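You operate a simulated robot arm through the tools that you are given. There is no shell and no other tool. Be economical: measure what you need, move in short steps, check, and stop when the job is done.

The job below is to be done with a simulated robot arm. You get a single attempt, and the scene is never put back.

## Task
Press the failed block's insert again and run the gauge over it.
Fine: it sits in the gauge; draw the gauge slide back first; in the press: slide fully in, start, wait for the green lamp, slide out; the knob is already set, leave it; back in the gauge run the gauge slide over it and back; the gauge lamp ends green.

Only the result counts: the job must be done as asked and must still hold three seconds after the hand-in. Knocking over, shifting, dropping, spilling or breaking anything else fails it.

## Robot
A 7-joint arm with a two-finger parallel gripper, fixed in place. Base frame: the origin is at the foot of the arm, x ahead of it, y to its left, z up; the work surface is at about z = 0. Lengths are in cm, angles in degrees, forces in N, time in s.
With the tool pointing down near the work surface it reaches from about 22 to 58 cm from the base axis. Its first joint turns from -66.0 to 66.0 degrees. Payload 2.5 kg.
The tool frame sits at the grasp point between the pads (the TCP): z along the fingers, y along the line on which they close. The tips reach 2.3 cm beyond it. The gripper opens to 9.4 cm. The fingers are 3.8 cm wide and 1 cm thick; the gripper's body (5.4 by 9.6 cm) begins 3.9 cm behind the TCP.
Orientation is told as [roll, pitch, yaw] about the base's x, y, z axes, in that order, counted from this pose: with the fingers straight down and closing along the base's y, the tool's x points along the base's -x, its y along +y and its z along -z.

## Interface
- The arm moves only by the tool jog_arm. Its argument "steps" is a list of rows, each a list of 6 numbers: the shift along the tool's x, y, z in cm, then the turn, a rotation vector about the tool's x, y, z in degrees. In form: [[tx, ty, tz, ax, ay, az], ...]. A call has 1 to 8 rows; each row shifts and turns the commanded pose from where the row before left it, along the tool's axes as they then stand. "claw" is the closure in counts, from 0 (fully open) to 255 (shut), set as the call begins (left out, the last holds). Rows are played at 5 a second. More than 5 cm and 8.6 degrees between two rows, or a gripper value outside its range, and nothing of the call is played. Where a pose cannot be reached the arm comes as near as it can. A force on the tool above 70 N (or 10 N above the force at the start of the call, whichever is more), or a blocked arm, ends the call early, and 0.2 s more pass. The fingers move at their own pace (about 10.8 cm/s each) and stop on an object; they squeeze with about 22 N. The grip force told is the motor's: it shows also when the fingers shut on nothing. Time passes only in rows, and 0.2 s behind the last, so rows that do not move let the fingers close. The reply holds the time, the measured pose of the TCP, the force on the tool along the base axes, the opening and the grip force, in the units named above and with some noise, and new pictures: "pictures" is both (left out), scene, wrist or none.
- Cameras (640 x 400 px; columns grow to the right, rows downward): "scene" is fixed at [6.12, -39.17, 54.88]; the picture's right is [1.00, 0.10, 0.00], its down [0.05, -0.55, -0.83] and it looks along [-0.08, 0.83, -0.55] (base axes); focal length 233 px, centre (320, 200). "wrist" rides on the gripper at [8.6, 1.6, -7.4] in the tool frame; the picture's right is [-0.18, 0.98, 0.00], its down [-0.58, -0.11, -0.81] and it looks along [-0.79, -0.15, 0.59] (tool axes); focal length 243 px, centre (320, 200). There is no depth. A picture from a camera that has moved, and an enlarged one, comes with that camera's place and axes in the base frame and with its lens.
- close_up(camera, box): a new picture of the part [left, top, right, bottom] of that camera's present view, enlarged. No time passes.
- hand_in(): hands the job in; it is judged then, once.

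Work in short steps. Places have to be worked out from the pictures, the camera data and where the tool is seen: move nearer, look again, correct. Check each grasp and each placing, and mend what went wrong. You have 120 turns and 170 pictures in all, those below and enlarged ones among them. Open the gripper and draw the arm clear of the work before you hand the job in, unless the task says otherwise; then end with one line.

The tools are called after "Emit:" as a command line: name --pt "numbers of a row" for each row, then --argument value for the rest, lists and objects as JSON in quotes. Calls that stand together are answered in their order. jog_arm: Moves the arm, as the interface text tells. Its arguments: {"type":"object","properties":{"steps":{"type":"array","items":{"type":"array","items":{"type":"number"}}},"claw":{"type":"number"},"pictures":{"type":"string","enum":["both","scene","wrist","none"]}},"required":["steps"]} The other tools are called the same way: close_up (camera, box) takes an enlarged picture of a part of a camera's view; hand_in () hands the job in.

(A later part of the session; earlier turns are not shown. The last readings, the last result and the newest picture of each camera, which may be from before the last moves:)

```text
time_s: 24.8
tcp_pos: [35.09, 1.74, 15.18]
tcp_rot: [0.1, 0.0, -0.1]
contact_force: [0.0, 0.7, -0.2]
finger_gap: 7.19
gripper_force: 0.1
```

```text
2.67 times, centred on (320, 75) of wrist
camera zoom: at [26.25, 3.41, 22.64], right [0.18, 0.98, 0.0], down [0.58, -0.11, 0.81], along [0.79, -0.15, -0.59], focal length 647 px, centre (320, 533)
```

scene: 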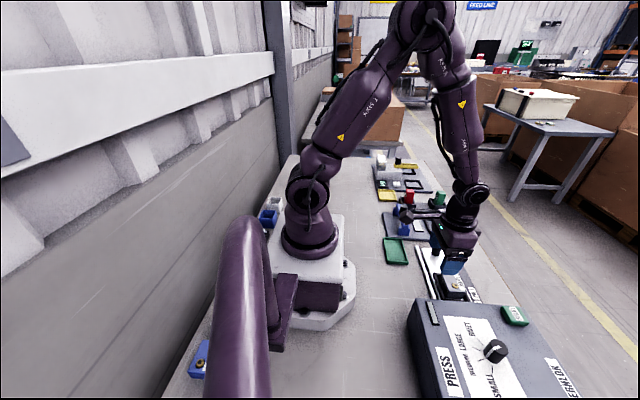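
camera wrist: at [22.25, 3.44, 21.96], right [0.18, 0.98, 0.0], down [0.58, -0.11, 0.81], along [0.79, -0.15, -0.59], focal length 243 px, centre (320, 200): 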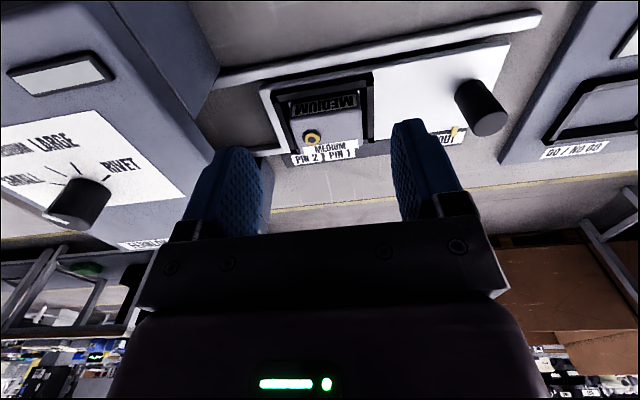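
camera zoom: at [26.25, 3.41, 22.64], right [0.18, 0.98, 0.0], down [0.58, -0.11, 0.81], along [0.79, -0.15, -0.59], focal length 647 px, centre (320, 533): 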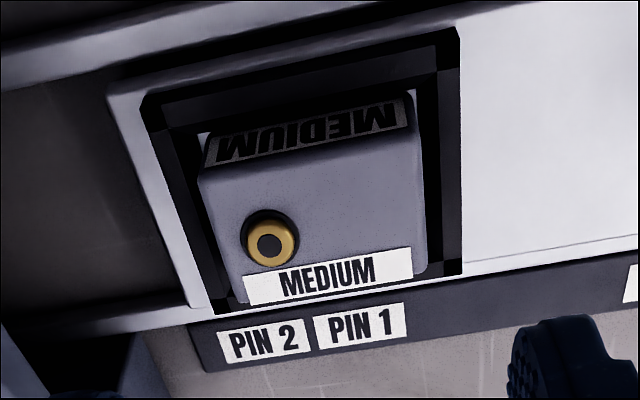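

The picture is nearly identical to the gauge reference, so the block is seated. Next I move above the slide knob (about 35, 14.2, top z≈6.9).

Emit:
jog_arm --pt "0 4 0 0 0 0" --pt "0 4 0 0 0 0" --pt "0 4.3 -0.2 0 0 0" --pt "0 0 0 0 0 0" --pictures "wrist" --claw 110

Emit:
close_up --camera "wrist" --box '[200, 0, 440, 150]'

```text
time_s: 25.8
tcp_pos: [35.2, 14.18, 15.36]
tcp_rot: [0.0, 0.0, -0.1]
contact_force: [0.6, -0.2, 0.8]
finger_gap: 5.32
gripper_force: 0.1
camera wrist: at [26.48, 15.8, 22.84], right [0.19, 0.98, 0.0], down [0.58, -0.11, 0.81], along [0.79, -0.15, -0.59], focal length 243 px, centre (320, 200)
```

wrist: 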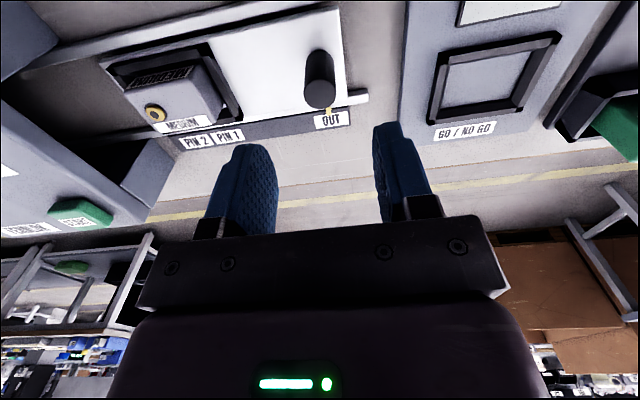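

```text
2.67 times, centred on (320, 75) of wrist
camera zoom: at [26.48, 15.8, 22.84], right [0.19, 0.98, 0.0], down [0.58, -0.11, 0.81], along [0.79, -0.15, -0.59], focal length 647 px, centre (320, 533)
```

zoom: 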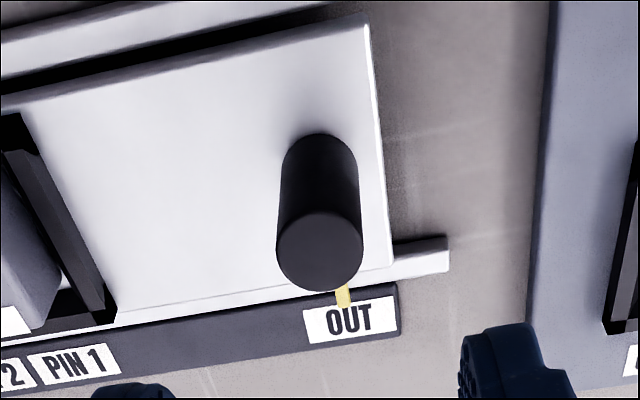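

The knob is at about (35.1, 14.3), right under the TCP. I descend and grip it.

Emit:
jog_arm --pt "0 0 4 0 0 0" --pt "0 0 3 0 0 0" --pt "0 0 1.8 0 0 0" --pt "0 0 0 0 0 0" --pictures "wrist"

Emit:
jog_arm --pt "0 0 0 0 0 0" --pt "0 0 0 0 0 0" --pt "0 0 0 0 0 0" --claw 255 --pictures "wrist"

```text
time_s: 26.8
tcp_pos: [35.11, 14.13, 6.49]
tcp_rot: [0.0, 0.0, -0.1]
contact_force: [0.2, 0.8, 0.0]
finger_gap: 5.37
gripper_force: 0.0
camera wrist: at [26.41, 15.77, 14.0], right [0.18, 0.98, 0.0], down [0.58, -0.11, 0.81], along [0.79, -0.15, -0.59], focal length 243 px, centre (320, 200)
```

wrist: 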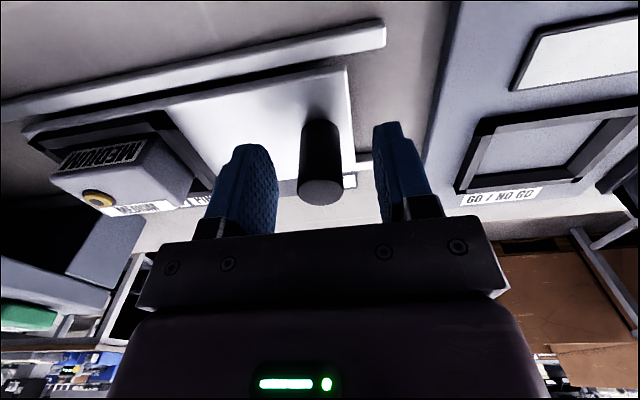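

```text
time_s: 27.6
tcp_pos: [35.14, 13.97, 6.48]
tcp_rot: [0.0, 0.0, -0.1]
contact_force: [1.5, -9.5, -2.9]
finger_gap: 2.35
gripper_force: 45.0
camera wrist: at [26.42, 15.69, 14.01], right [0.19, 0.98, 0.0], down [0.58, -0.11, 0.81], along [0.79, -0.15, -0.59], focal length 243 px, centre (320, 200)
```

wrist: 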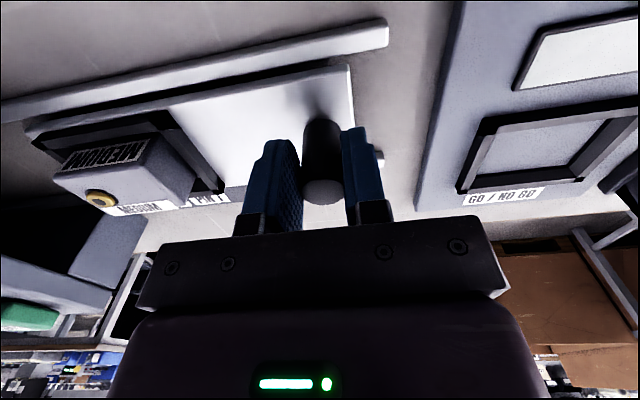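

Gripped. I push the slide inward (−y) steadily.

Emit:
jog_arm --pt "0 -0.7 0 0 0 0" --pt "0 -0.8 0 0 0 0" --pt "0 -0.8 0 0 0 0" --pt "0 -0.8 0 0 0 0" --pt "0 -0.8 0 0 0 0" --pt "0 -0.8 0 0 0 0" --pt "0 0 0 0 0 0" --pictures "wrist"

```text
time_s: 29.2
tcp_pos: [35.18, 9.32, 6.54]
tcp_rot: [0.0, 0.0, 0.0]
contact_force: [-4.3, 1.1, 25.0]
finger_gap: 2.37
gripper_force: 45.5
camera wrist: at [26.41, 11.02, 14.01], right [0.19, 0.98, 0.0], down [0.58, -0.11, 0.81], along [0.79, -0.15, -0.59], focal length 243 px, centre (320, 200)
```

wrist: 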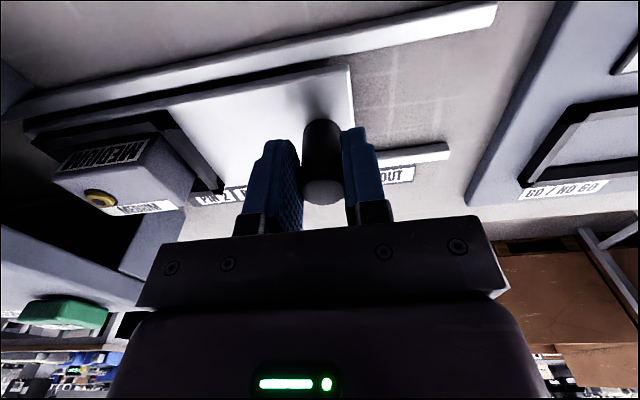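

It slides well. I lift the command slightly to relieve vertical load and go on.

Emit:
jog_arm --pt "0 -0.8 -0.08 0 0 0" --pt "0 -0.8 0 0 0 0" --pt "0 -0.8 0 0 0 0" --pt "0 -0.8 0 0 0 0" --pt "0 -0.8 0 0 0 0" --pt "0 0 0 0 0 0" --pictures "wrist"

```text
time_s: 30.6
tcp_pos: [35.28, 5.47, 6.54]
tcp_rot: [0.0, -0.2, -0.2]
contact_force: [23.6, 1.0, -29.1]
finger_gap: 2.36
gripper_force: 45.3
camera wrist: at [26.37, 7.1, 13.97], right [0.19, 0.98, 0.0], down [0.58, -0.11, 0.81], along [0.79, -0.15, -0.59], focal length 243 px, centre (320, 200)
```

wrist: 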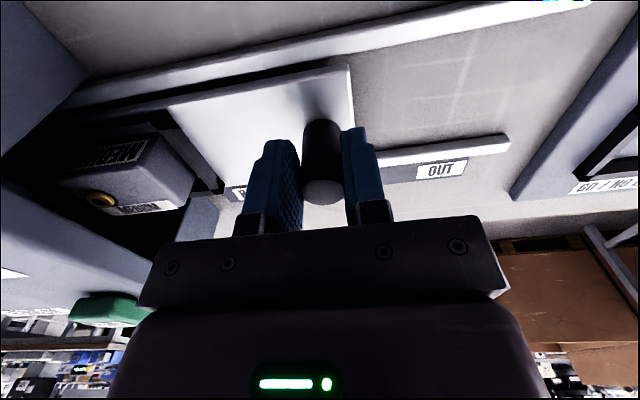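

Side load has built up (fx 24, fz −29), so I correct a bit in x and z and continue.

Emit:
jog_arm --pt "-0.08 -0.6 0.05 0 0 0" --pt "0 -0.8 0 0 0 0" --pt "0 -0.8 0 0 0 0" --pt "0 0 0 0 0 0" --pictures "wrist"

```text
time_s: 31.6
tcp_pos: [35.2, 3.22, 6.58]
tcp_rot: [0.0, 0.0, 0.0]
contact_force: [11.0, -0.8, -13.0]
finger_gap: 2.36
gripper_force: 45.5
camera wrist: at [26.39, 4.87, 14.02], right [0.18, 0.98, 0.0], down [0.58, -0.11, 0.81], along [0.79, -0.15, -0.59], focal length 243 px, centre (320, 200)
```

wrist: 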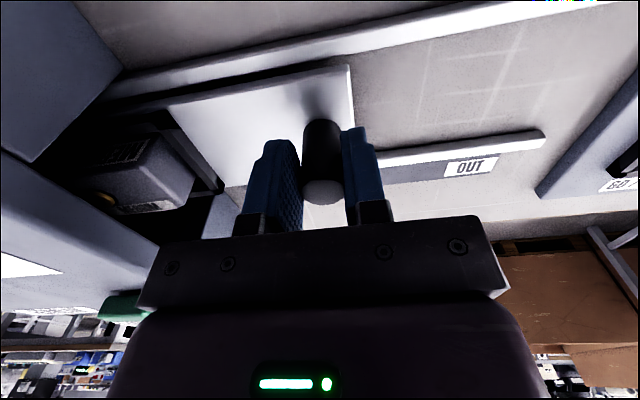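

The block is entering the press, with no stop yet. I continue in small steps until fy rises.

Emit:
jog_arm --pt "-0.03 -0.6 0.02 0 0 0" --pt "0 -0.6 0 0 0 0" --pt "0 -0.6 0 0 0 0" --pt "0 0 0 0 0 0" --pictures "both"

```text
time_s: 32.6
tcp_pos: [35.16, 1.28, 6.42]
tcp_rot: [0.0, 0.0, 0.0]
contact_force: [3.9, 0.4, 9.3]
finger_gap: 2.35
gripper_force: 45.0
camera wrist: at [26.39, 2.96, 14.02], right [0.18, 0.98, 0.0], down [0.58, -0.11, 0.81], along [0.79, -0.15, -0.59], focal length 243 px, centre (320, 200)
```

scene: 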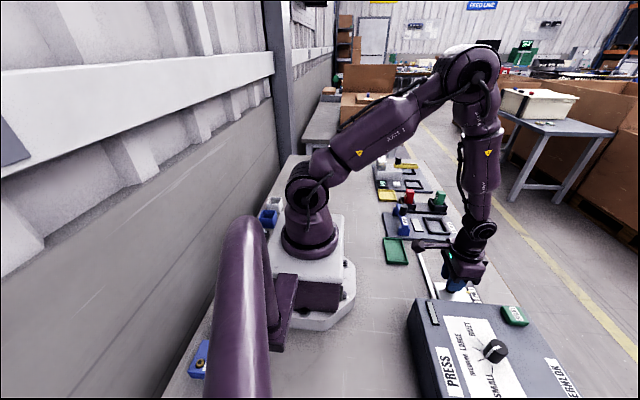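
wrist: 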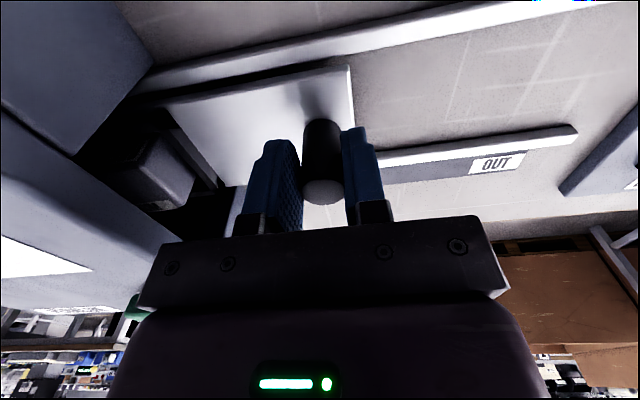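

The knob is at y=1.3, between the pin marks. I continue to the hard stop.

Emit:
jog_arm --pt "0 -0.5 0 0 0 0" --pt "0 -0.5 0 0 0 0" --pt "0 -0.5 0 0 0 0" --pt "0 0 0 0 0 0" --pictures "wrist"

```text
time_s: 33.6
tcp_pos: [35.19, -0.04, 6.62]
tcp_rot: [0.0, 0.0, 0.0]
contact_force: [-0.2, -0.3, -0.1]
finger_gap: 2.33
gripper_force: 45.2
camera wrist: at [26.4, 1.58, 14.03], right [0.18, 0.98, 0.0], down [0.58, -0.11, 0.81], along [0.79, -0.15, -0.59], focal length 243 px, centre (320, 200)
```

wrist: 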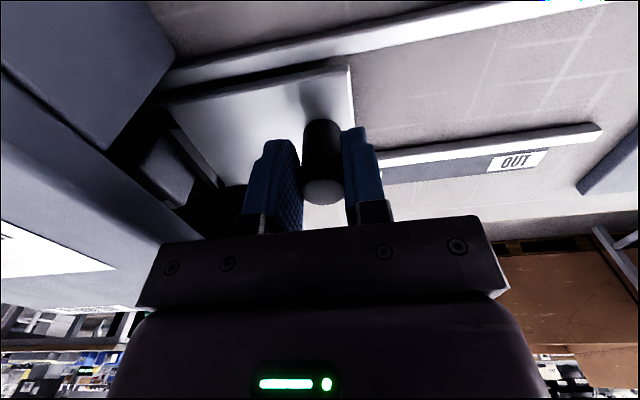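

Still no stop. I continue in small steps; the press edge is approaching the gripper in view, so I watch it.

Emit:
jog_arm --pt "0 -0.4 0 0 0 0" --pt "0 -0.4 0 0 0 0" --pt "0 -0.4 0 0 0 0" --pt "0 0 0 0 0 0" --pictures "both"

Emit:
close_up --camera "scene" --box '[400, 215, 540, 320]'

```text
time_s: 34.6
tcp_pos: [35.18, -1.2, 6.46]
tcp_rot: [-0.1, 0.0, -0.1]
contact_force: [-9.7, 0.3, 8.8]
finger_gap: 2.35
gripper_force: 44.9
camera wrist: at [26.4, 0.37, 14.04], right [0.18, 0.98, 0.0], down [0.58, -0.11, 0.81], along [0.79, -0.15, -0.59], focal length 243 px, centre (320, 200)
```

scene: 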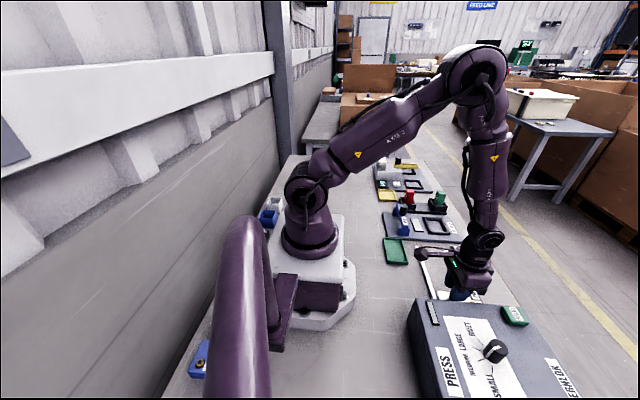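
wrist: 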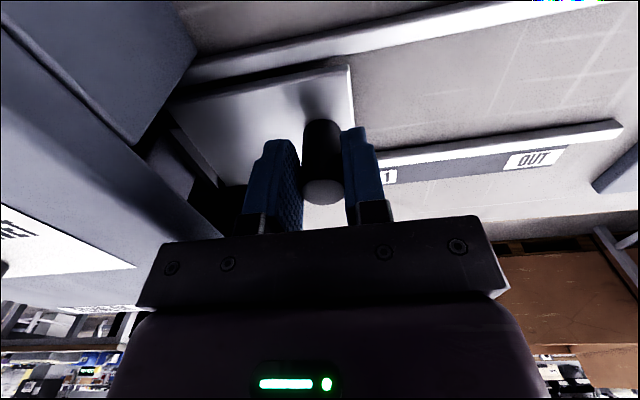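

```text
3.81 times, centred on (470, 268) of scene
camera zoom: at [6.11, -39.17, 54.88], right [1.0, 0.1, 0.0], down [0.05, -0.55, -0.83], along [-0.08, 0.83, -0.55], focal length 888 px, centre (-251, -57)
```

zoom: 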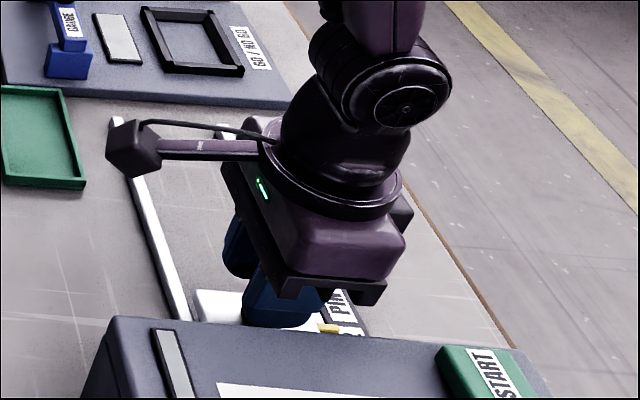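

The pointer is near PIN 2. The press top is z≈8.9 with its edge at y≈−6.4, so the gripper body still clears it. I continue to the stop.

Emit:
jog_arm --pt "0 -0.3 0 0 0 0" --pt "0 -0.3 0 0 0 0" --pt "0 -0.3 0 0 0 0" --pt "0 0 0 0 0 0" --pictures "wrist"

Emit:
close_up --camera "scene" --box '[400, 215, 540, 320]'

```text
time_s: 35.6
tcp_pos: [35.12, -2.02, 6.54]
tcp_rot: [0.0, 0.0, 0.1]
contact_force: [-10.3, 12.1, 28.7]
finger_gap: 2.34
gripper_force: 45.0
camera wrist: at [26.39, -0.4, 14.02], right [0.18, 0.98, 0.0], down [0.58, -0.11, 0.81], along [0.79, -0.15, -0.59], focal length 243 px, centre (320, 200)
```

wrist: 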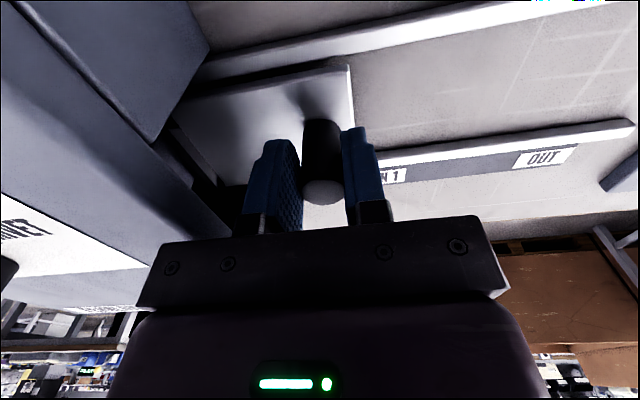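

```text
3.81 times, centred on (470, 268) of scene
camera zoom: at [6.11, -39.16, 54.89], right [1.0, 0.1, 0.0], down [0.05, -0.55, -0.83], along [-0.08, 0.83, -0.55], focal length 888 px, centre (-251, -57)
```

zoom: 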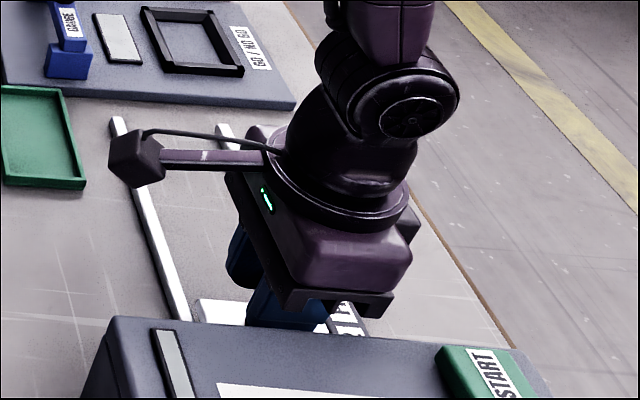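

Fy has risen to 12 N, so this may be the stop. I push a little more to confirm.

Emit:
jog_arm --pt "0 -0.2 -0.05 0 0 0" --pt "0 -0.15 0 0 0 0" --pt "0 0 0 0 0 0" --pictures "none"

```text
time_s: 36.4
tcp_pos: [35.17, -1.98, 6.64]
tcp_rot: [0.3, 0.1, 0.5]
contact_force: [-18.1, 34.4, 30.8]
finger_gap: 2.36
gripper_force: 45.9
```

The stop is confirmed (34 N, no motion). I relax the push, open only slightly, since the press face is near the finger, and rise.

Emit:
jog_arm --pt "0 0.35 0 0 0 0" --pt "0 0 0 0 0 0" --pictures "none"

Emit:
jog_arm --pt "0 0 0 0 0 0" --pt "0 0 0 0 0 0" --pt "0 0 -2 0 0 0" --pt "0 0 -3 0 0 0" --pt "0 0 -4 0 0 0" --pt "0 0 -3 0 0 0" --pt "0 0 0 0 0 0" --claw 163

Emit:
close_up --camera "scene" --box '[400, 230, 580, 400]'

```text
time_s: 37.0
tcp_pos: [35.25, -2.19, 6.54]
tcp_rot: [0.1, 0.0, 0.0]
contact_force: [-20.0, 21.5, 22.5]
finger_gap: 2.36
gripper_force: 44.6
```

```text
time_s: 38.6
tcp_pos: [34.99, -2.17, 18.57]
tcp_rot: [-0.1, -0.1, -0.1]
contact_force: [0.7, -0.2, 0.2]
finger_gap: 3.37
gripper_force: 0.1
camera wrist: at [26.2, -0.49, 26.12], right [0.18, 0.98, 0.0], down [0.58, -0.11, 0.81], along [0.79, -0.15, -0.59], focal length 243 px, centre (320, 200)
```

scene: 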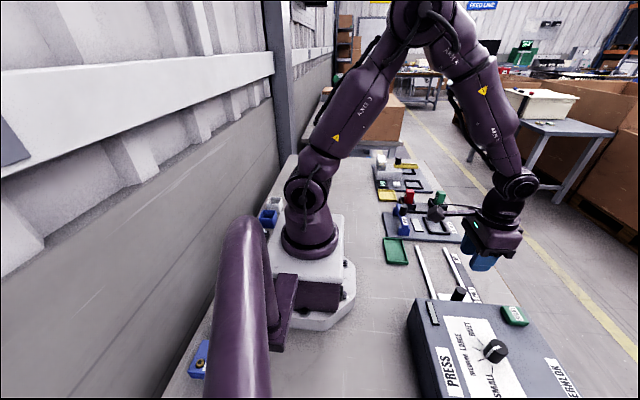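
wrist: 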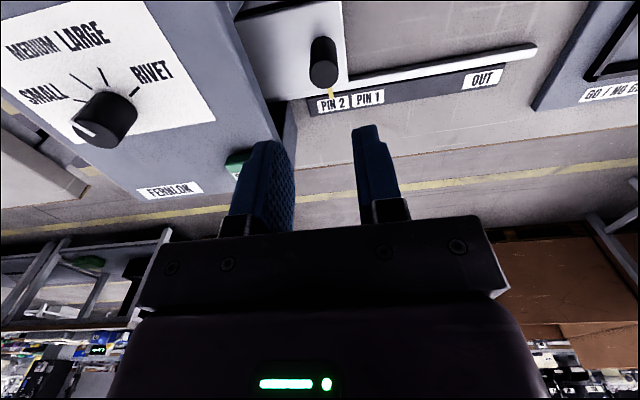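

```text
2.35 times, centred on (490, 315) of scene
camera zoom: at [6.12, -39.17, 54.88], right [1.0, 0.1, 0.0], down [0.05, -0.55, -0.83], along [-0.08, 0.83, -0.55], focal length 548 px, centre (-80, -71)
```

zoom: 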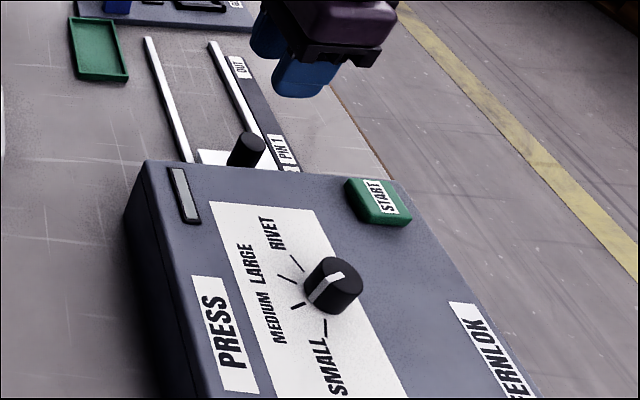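

The slide pointer is at PIN 2 (fully in). The START button is at about (41.7, −9.7, 10). I close the gripper and move above it.

Emit:
jog_arm --pt "-2.2 -2.5 0 0 0 0" --pt "-2.2 -2.5 0 0 0 0" --pt "-2.2 -2.5 0 0 0 0" --pt "0 0 0 0 0 0" --claw 255

Emit:
close_up --camera "wrist" --box '[200, 0, 440, 150]'

```text
time_s: 39.6
tcp_pos: [41.56, -9.77, 18.4]
tcp_rot: [0.0, 0.0, 0.0]
contact_force: [0.0, -0.6, 0.1]
finger_gap: 0.02
gripper_force: 21.8
camera wrist: at [32.85, -8.1, 25.93], right [0.18, 0.98, 0.0], down [0.58, -0.11, 0.81], along [0.79, -0.15, -0.59], focal length 243 px, centre (320, 200)
```

scene: 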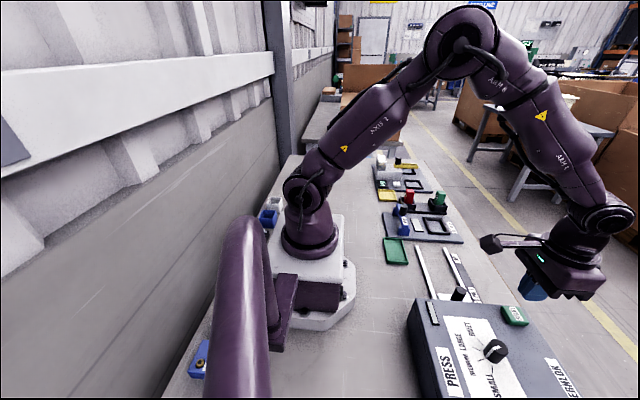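
wrist: 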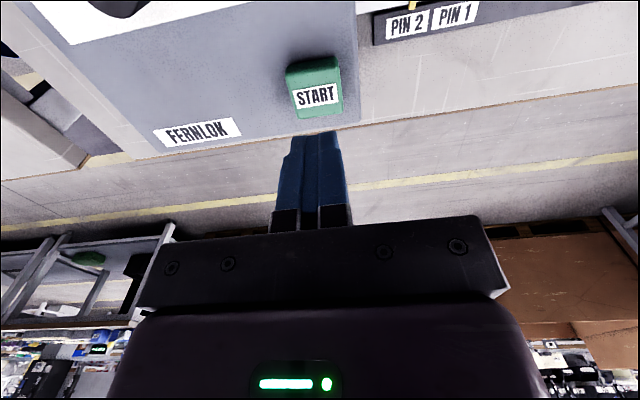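

```text
2.67 times, centred on (320, 75) of wrist
camera zoom: at [32.85, -8.1, 25.93], right [0.18, 0.98, 0.0], down [0.58, -0.11, 0.81], along [0.79, -0.15, -0.59], focal length 647 px, centre (320, 533)
```

zoom: 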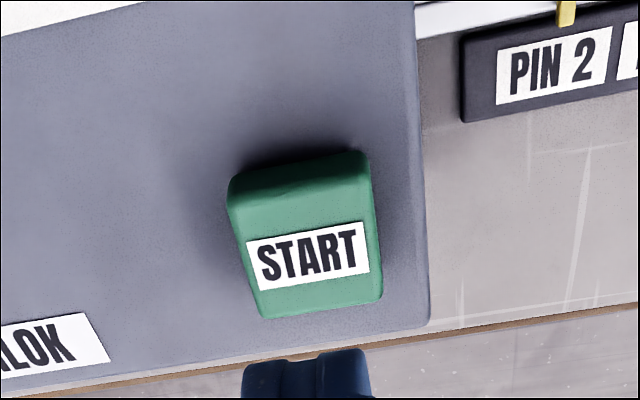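

The button centre is at about (41.6, −9.9), under the closed fingertips. I descend to just above it.

Emit:
jog_arm --pt "0 -0.15 3 0 0 0" --pt "0 0 1.8 0 0 0" --pt "0 0 0 0 0 0" --pictures "wrist"

Emit:
close_up --camera "scene" --box '[460, 260, 600, 360]'

```text
time_s: 40.4
tcp_pos: [41.59, -9.69, 13.55]
tcp_rot: [0.0, 0.0, 0.1]
contact_force: [0.7, -0.6, -0.8]
finger_gap: 0.0
gripper_force: 22.3
camera wrist: at [32.9, -8.15, 21.11], right [0.18, 0.98, 0.0], down [0.58, -0.11, 0.81], along [0.79, -0.15, -0.59], focal length 243 px, centre (320, 200)
```

wrist: 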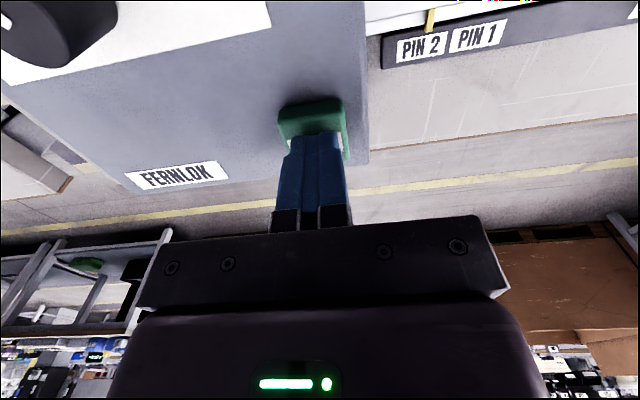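

```text
4.00 times, centred on (530, 310) of scene
camera zoom: at [6.12, -39.17, 54.88], right [1.0, 0.1, 0.0], down [0.05, -0.55, -0.83], along [-0.08, 0.83, -0.55], focal length 932 px, centre (-520, -240)
```

zoom: 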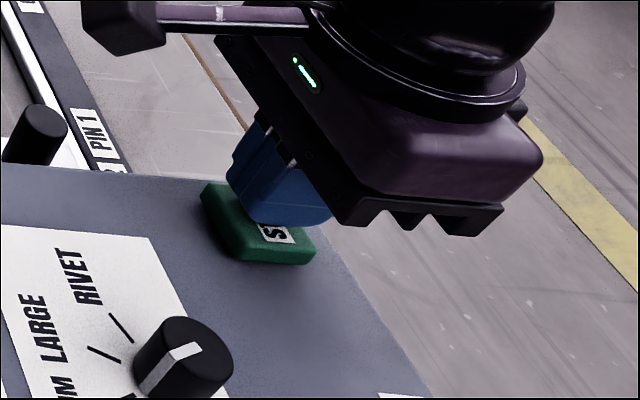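

The fingertips are just above the button. I press down in small steps.

Emit:
jog_arm --pt "0 0 0.5 0 0 0" --pt "0 0 0.3 0 0 0" --pt "0 0 0.2 0 0 0" --pt "0 0 0.2 0 0 0" --pt "0 0 0 0 0 0" --pictures "scene"

Emit:
close_up --camera "scene" --box '[400, 230, 580, 400]'

```text
time_s: 41.6
tcp_pos: [41.8, -9.87, 12.62]
tcp_rot: [0.1, 0.0, 0.1]
contact_force: [-12.4, 2.9, 23.6]
finger_gap: 0.01
gripper_force: 22.1
```

scene: 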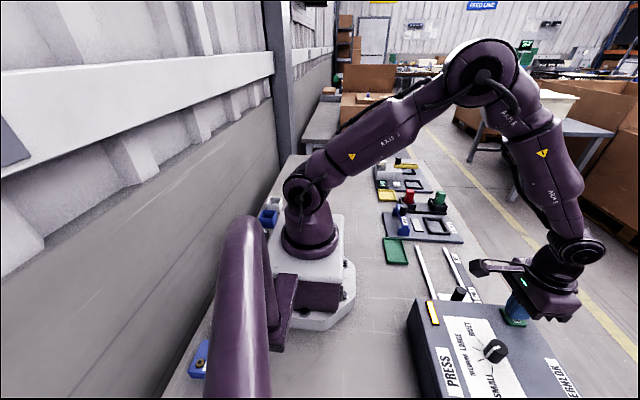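

```text
2.35 times, centred on (490, 315) of scene
camera zoom: at [6.11, -39.16, 54.89], right [1.0, 0.1, 0.0], down [0.05, -0.55, -0.83], along [-0.08, 0.83, -0.55], focal length 548 px, centre (-80, -71)
```

zoom: 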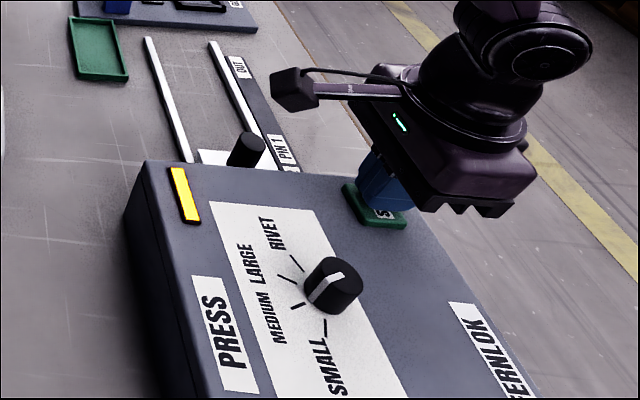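

The lamp has turned yellow, so the press is running. I rise off the button and wait.

Emit:
jog_arm --pt "0 0 -2 0 0 0" --pt "0 0 -4 0 0 0" --pt "0 0 0 0 0 0" --pt "0 0 0 0 0 0" --pt "0 0 0 0 0 0" --pt "0 0 0 0 0 0" --pt "0 0 0 0 0 0" --pt "0 0 0 0 0 0" --pictures "scene"

```text
time_s: 43.4
tcp_pos: [41.96, -9.83, 18.51]
tcp_rot: [-0.1, 0.0, 0.0]
contact_force: [0.4, 0.9, -0.1]
finger_gap: 0.0
gripper_force: 21.8
```

scene: 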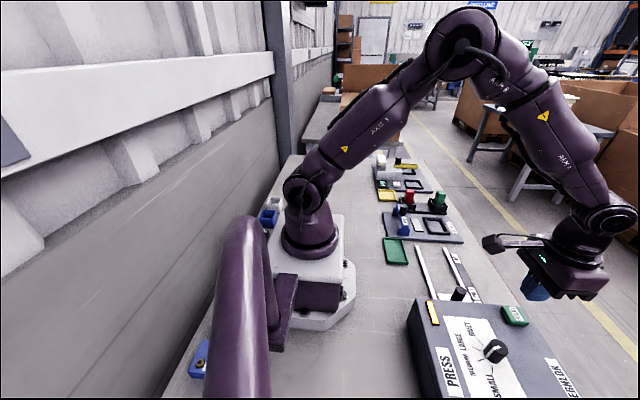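

The lamp is still yellow. I wait.

Emit:
jog_arm --pt "0 0 0 0 0 0" --pt "0 0 0 0 0 0" --pt "0 0 0 0 0 0" --pt "0 0 0 0 0 0" --pt "0 0 0 0 0 0" --pt "0 0 0 0 0 0" --pt "0 0 0 0 0 0" --pt "0 0 0 0 0 0" --pictures "scene"

```text
time_s: 45.2
tcp_pos: [41.88, -9.84, 18.56]
tcp_rot: [0.0, -0.1, 0.0]
contact_force: [0.4, 0.7, -0.1]
finger_gap: 0.0
gripper_force: 22.3
```

scene: 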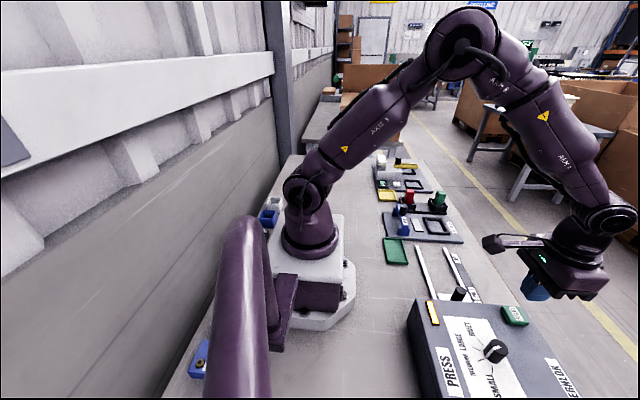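

Still yellow. I wait more.

Emit:
jog_arm --pt "0 0 0 0 0 0" --pt "0 0 0 0 0 0" --pt "0 0 0 0 0 0" --pt "0 0 0 0 0 0" --pt "0 0 0 0 0 0" --pt "0 0 0 0 0 0" --pt "0 0 0 0 0 0" --pt "0 0 0 0 0 0" --pictures "none"

Emit:
jog_arm --pt "0 0 0 0 0 0" --pt "0 0 0 0 0 0" --pt "0 0 0 0 0 0" --pt "0 0 0 0 0 0" --pt "0 0 0 0 0 0" --pt "0 0 0 0 0 0" --pt "0 0 0 0 0 0" --pt "0 0 0 0 0 0" --pictures "scene"

```text
time_s: 47.0
tcp_pos: [41.83, -9.84, 18.57]
tcp_rot: [0.0, 0.0, 0.0]
contact_force: [0.1, -0.9, 0.1]
finger_gap: 0.01
gripper_force: 22.0
```

```text
time_s: 48.8
tcp_pos: [41.95, -9.79, 18.56]
tcp_rot: [0.0, 0.1, -0.1]
contact_force: [-0.2, 0.0, 0.1]
finger_gap: 0.02
gripper_force: 22.2
```

scene: 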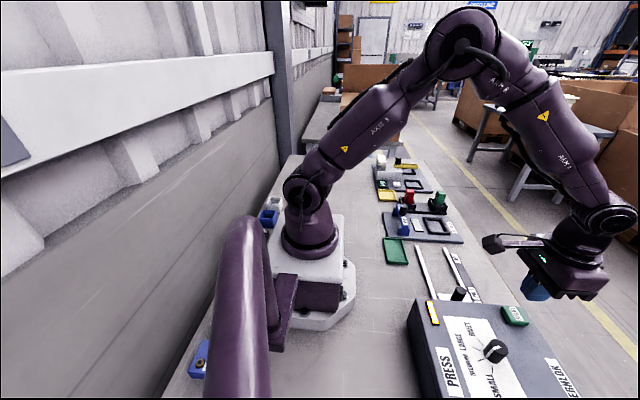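

Still yellow (7 s). Meanwhile I move back above the slide knob with the gripper partly open.

Emit:
jog_arm --pt "2.2 2.6 0 0 0 0" --pt "2.2 2.6 0 0 0 0" --pt "2.2 2.6 0 0 0 0" --pt "0 0 0 0 0 0" --pt "0 0 0 0 0 0" --pt "0 0 0 0 0 0" --pt "0 0 0 0 0 0" --pt "0 0 0 0 0 0" --pictures "both" --claw 150

```text
time_s: 50.6
tcp_pos: [35.02, -2.04, 18.54]
tcp_rot: [0.0, -0.1, -0.2]
contact_force: [0.2, 0.5, 0.3]
finger_gap: 3.88
gripper_force: 0.1
camera wrist: at [26.31, -0.36, 26.07], right [0.18, 0.98, 0.0], down [0.58, -0.11, 0.81], along [0.79, -0.15, -0.59], focal length 243 px, centre (320, 200)
```

scene: 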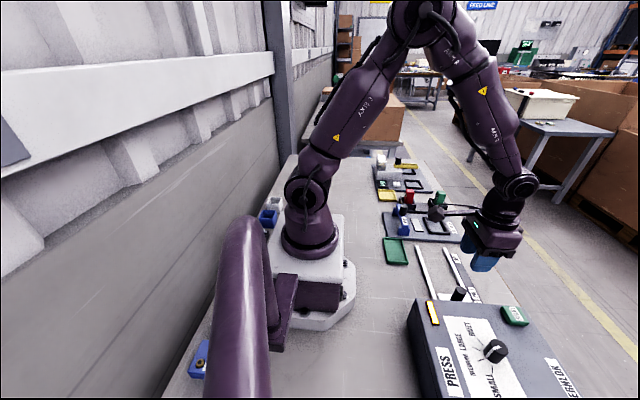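
wrist: 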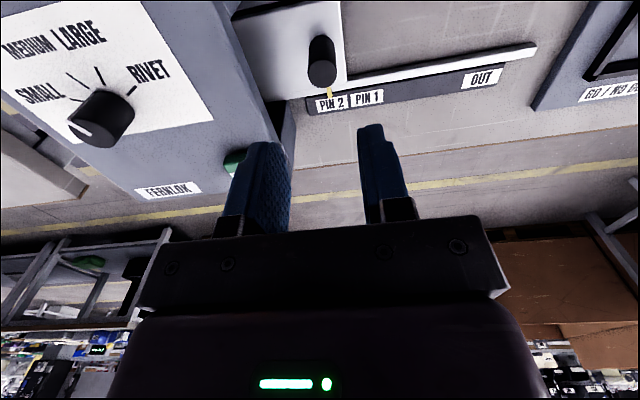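

Still yellow. I keep waiting.

Emit:
jog_arm --pt "0 0 0 0 0 0" --pt "0 0 0 0 0 0" --pt "0 0 0 0 0 0" --pt "0 0 0 0 0 0" --pt "0 0 0 0 0 0" --pt "0 0 0 0 0 0" --pt "0 0 0 0 0 0" --pt "0 0 0 0 0 0" --pictures "none"

Emit:
jog_arm --pt "0 0 0 0 0 0" --pt "0 0 0 0 0 0" --pt "0 0 0 0 0 0" --pt "0 0 0 0 0 0" --pt "0 0 0 0 0 0" --pt "0 0 0 0 0 0" --pt "0 0 0 0 0 0" --pt "0 0 0 0 0 0" --pictures "none"

Emit:
close_up --camera "scene" --box '[400, 270, 540, 370]'

```text
time_s: 52.4
tcp_pos: [35.0, -2.0, 18.47]
tcp_rot: [0.0, 0.0, -0.1]
contact_force: [-0.1, -0.1, -0.2]
finger_gap: 3.84
gripper_force: 0.1
```

```text
time_s: 54.2
tcp_pos: [35.08, -2.01, 18.63]
tcp_rot: [0.0, -0.1, 0.0]
contact_force: [0.4, 0.1, 0.7]
finger_gap: 3.89
gripper_force: 0.1
```

```text
4.00 times, centred on (470, 320) of scene
camera zoom: at [6.12, -39.17, 54.88], right [1.0, 0.1, 0.0], down [0.05, -0.55, -0.83], along [-0.08, 0.83, -0.55], focal length 932 px, centre (-280, -280)
```

zoom: 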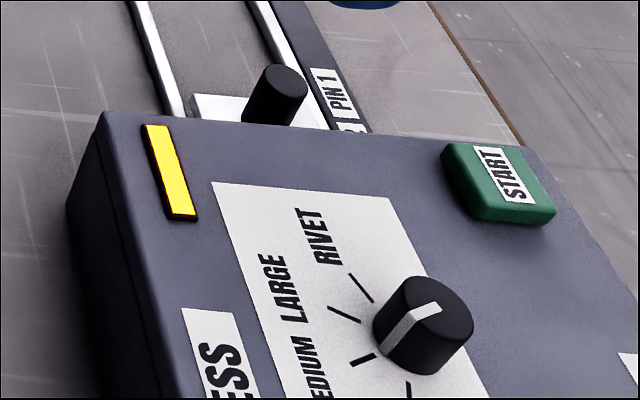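

Yellow after 13 s, so I wait longer.

Emit:
jog_arm --pt "0 0 0 0 0 0" --pt "0 0 0 0 0 0" --pt "0 0 0 0 0 0" --pt "0 0 0 0 0 0" --pt "0 0 0 0 0 0" --pt "0 0 0 0 0 0" --pt "0 0 0 0 0 0" --pt "0 0 0 0 0 0" --pictures "none"

Emit:
jog_arm --pt "0 0 0 0 0 0" --pt "0 0 0 0 0 0" --pt "0 0 0 0 0 0" --pt "0 0 0 0 0 0" --pt "0 0 0 0 0 0" --pt "0 0 0 0 0 0" --pt "0 0 0 0 0 0" --pt "0 0 0 0 0 0" --pictures "none"

Emit:
jog_arm --pt "0 0 0 0 0 0" --pt "0 0 0 0 0 0" --pt "0 0 0 0 0 0" --pt "0 0 0 0 0 0" --pt "0 0 0 0 0 0" --pt "0 0 0 0 0 0" --pt "0 0 0 0 0 0" --pt "0 0 0 0 0 0" --pictures "none"

Emit:
close_up --camera "scene" --box '[400, 270, 540, 370]'

```text
time_s: 56.0
tcp_pos: [34.92, -2.01, 18.65]
tcp_rot: [0.0, 0.0, -0.1]
contact_force: [0.0, 0.9, 0.6]
finger_gap: 3.85
gripper_force: 0.1
```

```text
time_s: 57.8
tcp_pos: [35.08, -2.01, 18.62]
tcp_rot: [0.0, 0.0, 0.0]
contact_force: [0.1, -0.7, -0.4]
finger_gap: 3.88
gripper_force: 0.0
```

```text
time_s: 59.6
tcp_pos: [35.07, -2.08, 18.61]
tcp_rot: [0.0, 0.0, -0.1]
contact_force: [-0.6, -0.7, -0.7]
finger_gap: 3.88
gripper_force: 0.0
```

```text
4.00 times, centred on (470, 320) of scene
camera zoom: at [6.12, -39.17, 54.88], right [1.0, 0.1, 0.0], down [0.05, -0.55, -0.83], along [-0.08, 0.83, -0.55], focal length 932 px, centre (-280, -280)
```

zoom: 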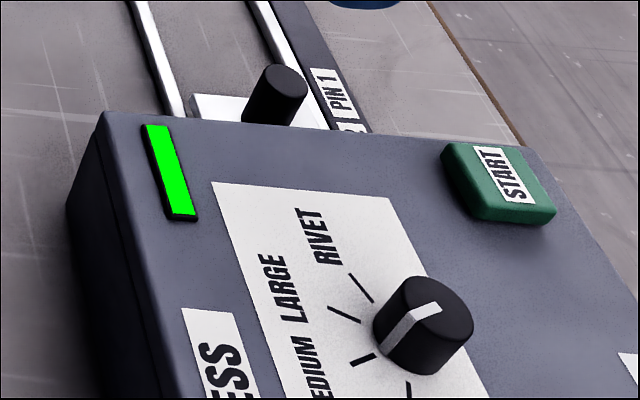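

The lamp is green. I descend on the knob and grip it.

Emit:
jog_arm --pt "-0.1 0 4 0 0 0" --pt "0 0 4 0 0 0" --pt "0 0 2.5 0 0 0" --pt "0 0 1.5 0 0 0" --pt "0 0 0 0 0 0" --pictures "wrist" --claw 160

Emit:
jog_arm --pt "0 0 0 0 0 0" --pt "0 0 0 0 0 0" --pt "0 0 0 0 0 0" --pictures "none" --claw 255

```text
time_s: 60.8
tcp_pos: [35.11, -2.23, 6.48]
tcp_rot: [0.0, 0.0, 0.0]
contact_force: [0.3, 0.9, -0.2]
finger_gap: 3.5
gripper_force: 0.0
camera wrist: at [26.42, -0.43, 13.96], right [0.18, 0.98, 0.0], down [0.58, -0.11, 0.81], along [0.79, -0.15, -0.59], focal length 243 px, centre (320, 200)
```

wrist: 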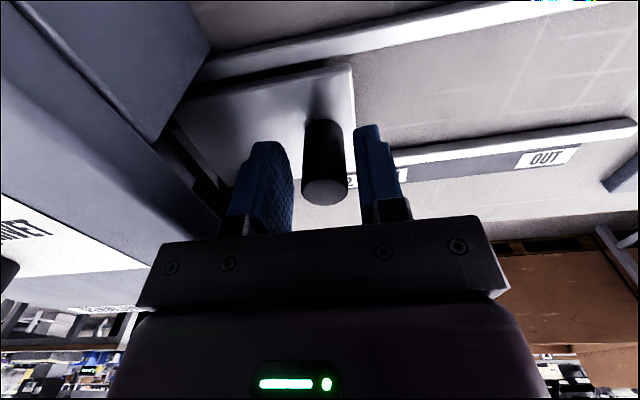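

```text
time_s: 61.6
tcp_pos: [35.17, -2.06, 6.45]
tcp_rot: [0.0, 0.0, 0.0]
contact_force: [3.4, 8.9, -9.4]
finger_gap: 2.37
gripper_force: 45.1
```

Gripped. I pull the slide out (+y).

Emit:
jog_arm --pt "0 0.8 0 0 0 0" --pt "0 0.8 0 0 0 0" --pt "0 0.8 0 0 0 0" --pt "0 0.8 0 0 0 0" --pt "0 0.8 0 0 0 0" --pt "0 0.8 0 0 0 0" --pt "0 0 0 0 0 0" --pictures "none"

Emit:
jog_arm --pt "0 0.8 0 0 0 0" --pt "0 0.8 0 0 0 0" --pt "0 0.8 0 0 0 0" --pt "0 0.8 0 0 0 0" --pt "0 0.8 0 0 0 0" --pt "0 0 0 0 0 0" --pictures "none"

```text
time_s: 63.2
tcp_pos: [35.26, 2.79, 6.58]
tcp_rot: [-0.1, 0.3, -0.1]
contact_force: [-1.1, -0.3, -32.3]
finger_gap: 2.34
gripper_force: 45.4
```

```text
time_s: 64.6
tcp_pos: [35.2, 6.85, 6.49]
tcp_rot: [-0.1, 0.2, -0.1]
contact_force: [-9.8, -0.4, -17.7]
finger_gap: 2.35
gripper_force: 44.7
```

It moves smoothly. I continue to the OUT stop at about y=14.2.

Emit:
jog_arm --pt "0.05 0.8 0.03 0 0 0" --pt "0 0.8 0 0 0 0" --pt "0 0.8 0 0 0 0" --pt "0 0.8 0 0 0 0" --pt "0 0.8 0 0 0 0" --pt "0 0.8 0 0 0 0" --pt "0 0.8 0 0 0 0" --pt "0 0 0 0 0 0" --pictures "none"

Emit:
jog_arm --pt "0 0.6 0 0 0 0" --pt "0 0.5 0 0 0 0" --pt "0 0.4 0 0 0 0" --pt "0 0 0 0 0 0" --pictures "wrist"

```text
time_s: 66.4
tcp_pos: [35.16, 12.47, 6.64]
tcp_rot: [0.0, 0.0, -0.1]
contact_force: [-0.7, 0.6, -17.0]
finger_gap: 2.36
gripper_force: 44.3
```

```text
time_s: 67.4
tcp_pos: [35.21, 13.88, 6.61]
tcp_rot: [-0.1, 0.1, 0.0]
contact_force: [-10.5, 1.7, -8.9]
finger_gap: 2.36
gripper_force: 45.1
camera wrist: at [26.43, 15.59, 14.02], right [0.18, 0.98, 0.0], down [0.58, -0.11, 0.81], along [0.79, -0.15, -0.59], focal length 243 px, centre (320, 200)
```

wrist: 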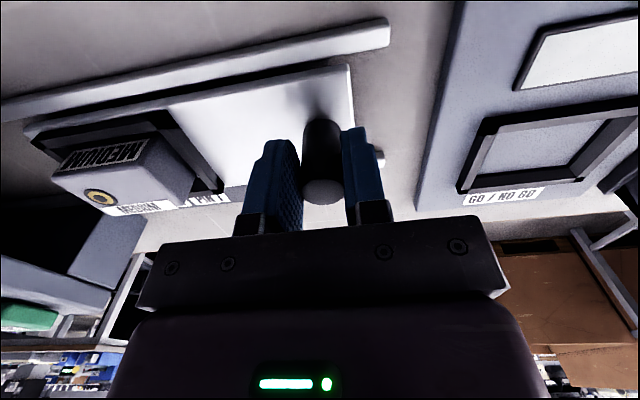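

The insert now looks flush. I pull a bit more to reach the OUT end.

Emit:
jog_arm --pt "0 0.15 0 0 0 0" --pt "0 0.15 0 0 0 0" --pt "0 0 0 0 0 0" --pictures "none"

```text
time_s: 68.2
tcp_pos: [35.14, 14.01, 6.6]
tcp_rot: [-0.2, 0.2, -0.2]
contact_force: [-13.9, -12.8, -0.4]
finger_gap: 2.39
gripper_force: 44.8
```

The OUT stop is reached. I release, rise, and go above the block.

Emit:
jog_arm --pt "0 0 0 0 0 0" --pt "0 0 0 0 0 0" --pt "0 0 -4 0 0 0" --pt "0 0 -4.6 0 0 0" --pt "0 0 0 0 0 0" --pictures "none" --claw 150

Emit:
jog_arm --pt "0 -4.1 0 0 0 0" --pt "0 -4.1 0 0 0 0" --pt "0 -4 0 0 0 0" --pt "0 0 0 0 0 0" --pt "0 0 0 0 0 0" --pictures "wrist" --claw 50

Emit:
close_up --camera "wrist" --box '[200, 0, 440, 150]'

```text
time_s: 69.4
tcp_pos: [35.31, 14.18, 15.27]
tcp_rot: [0.0, 0.0, -0.2]
contact_force: [-0.3, -0.7, -0.5]
finger_gap: 3.87
gripper_force: 0.0
```

```text
time_s: 70.6
tcp_pos: [35.13, 1.95, 15.26]
tcp_rot: [0.0, 0.0, -0.1]
contact_force: [0.8, 0.4, -0.7]
finger_gap: 7.55
gripper_force: 0.0
camera wrist: at [26.4, 3.61, 22.68], right [0.18, 0.98, 0.0], down [0.58, -0.11, 0.81], along [0.79, -0.15, -0.59], focal length 243 px, centre (320, 200)
```

wrist: 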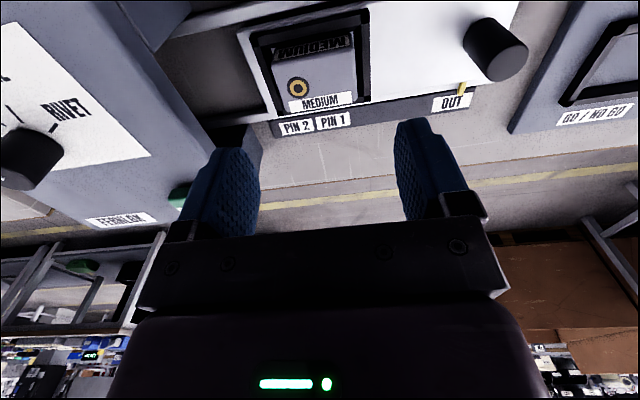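

```text
2.67 times, centred on (320, 75) of wrist
camera zoom: at [26.4, 3.61, 22.68], right [0.18, 0.98, 0.0], down [0.58, -0.11, 0.81], along [0.79, -0.15, -0.59], focal length 647 px, centre (320, 533)
```

zoom: 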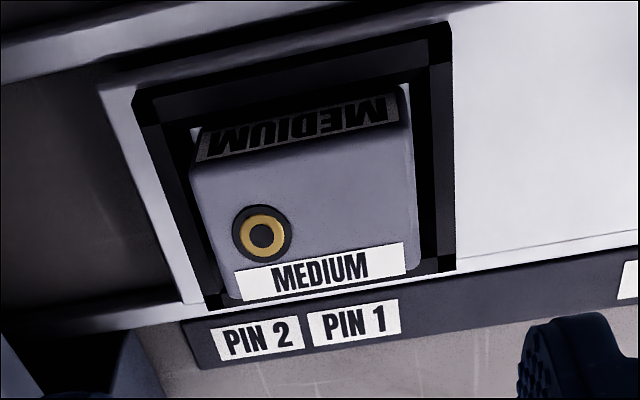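

The insert is now seated flush. Versus the reference, the block is ~0.2 cm toward −y and ~0.1 toward −x, so I correct and descend to z≈5.7.

Emit:
jog_arm --pt "0.1 -0.2 3 0 0 0" --pt "0 0 3 0 0 0" --pt "0 0 2 0 0 0" --pt "0 0 1.5 0 0 0" --pt "0 0 0 0 0 0" --pictures "wrist"

Emit:
jog_arm --pt "0 0 0 0 0 0" --pt "0 0 0 0 0 0" --pt "0 0 0 0 0 0" --pictures "none" --claw 255

```text
time_s: 71.8
tcp_pos: [35.33, 1.64, 5.62]
tcp_rot: [0.0, 0.0, 0.0]
contact_force: [-0.3, 0.4, -0.1]
finger_gap: 7.59
gripper_force: 0.0
camera wrist: at [26.49, 3.33, 13.12], right [0.18, 0.98, 0.0], down [0.58, -0.11, 0.81], along [0.79, -0.15, -0.59], focal length 243 px, centre (320, 200)
```

wrist: 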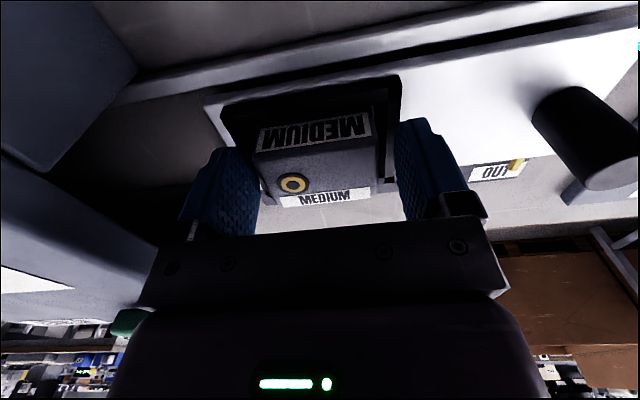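

```text
time_s: 72.6
tcp_pos: [35.26, 1.6, 5.66]
tcp_rot: [0.0, 0.0, 0.0]
contact_force: [-0.2, 0.6, -0.4]
finger_gap: 5.91
gripper_force: 21.9
```

The block is gripped (5.91). I lift and carry it back above the gauge pocket.

Emit:
jog_arm --pt "0 0 -1 0 0 0" --pt "0 0 -2 0 0 0" --pt "0 0 -4 0 0 0" --pt "0 0 -3 0 0 0" --pt "0 0 0 0 0 0" --pictures "wrist"

Emit:
jog_arm --pt "-1 4.5 0 0 0 0" --pt "-1 4.5 0 0 0 0" --pt "-1 4.5 0 0 0 0" --pt "-1 4.5 0 0 0 0" --pt "-0.6 4.5 0 0 0 0" --pt "0 4 0 0 0 0" --pt "0 0 0 0 0 0" --pt "0 0 0 0 0 0" --pictures "none"

```text
time_s: 73.8
tcp_pos: [35.19, 1.79, 15.7]
tcp_rot: [0.0, 0.0, -0.1]
contact_force: [-0.9, -0.2, -1.0]
finger_gap: 5.92
gripper_force: 21.7
camera wrist: at [26.39, 3.56, 23.13], right [0.19, 0.98, 0.0], down [0.58, -0.11, 0.81], along [0.79, -0.15, -0.59], focal length 243 px, centre (320, 200)
```

wrist: 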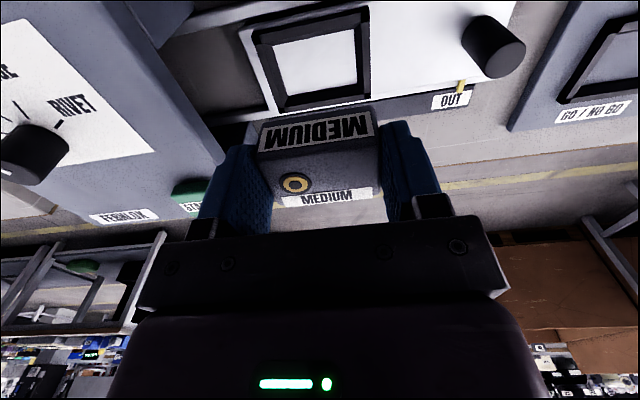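

```text
time_s: 75.6
tcp_pos: [39.84, 28.44, 15.66]
tcp_rot: [0.0, -0.1, -0.1]
contact_force: [0.4, -0.2, -1.1]
finger_gap: 5.96
gripper_force: 21.5
```

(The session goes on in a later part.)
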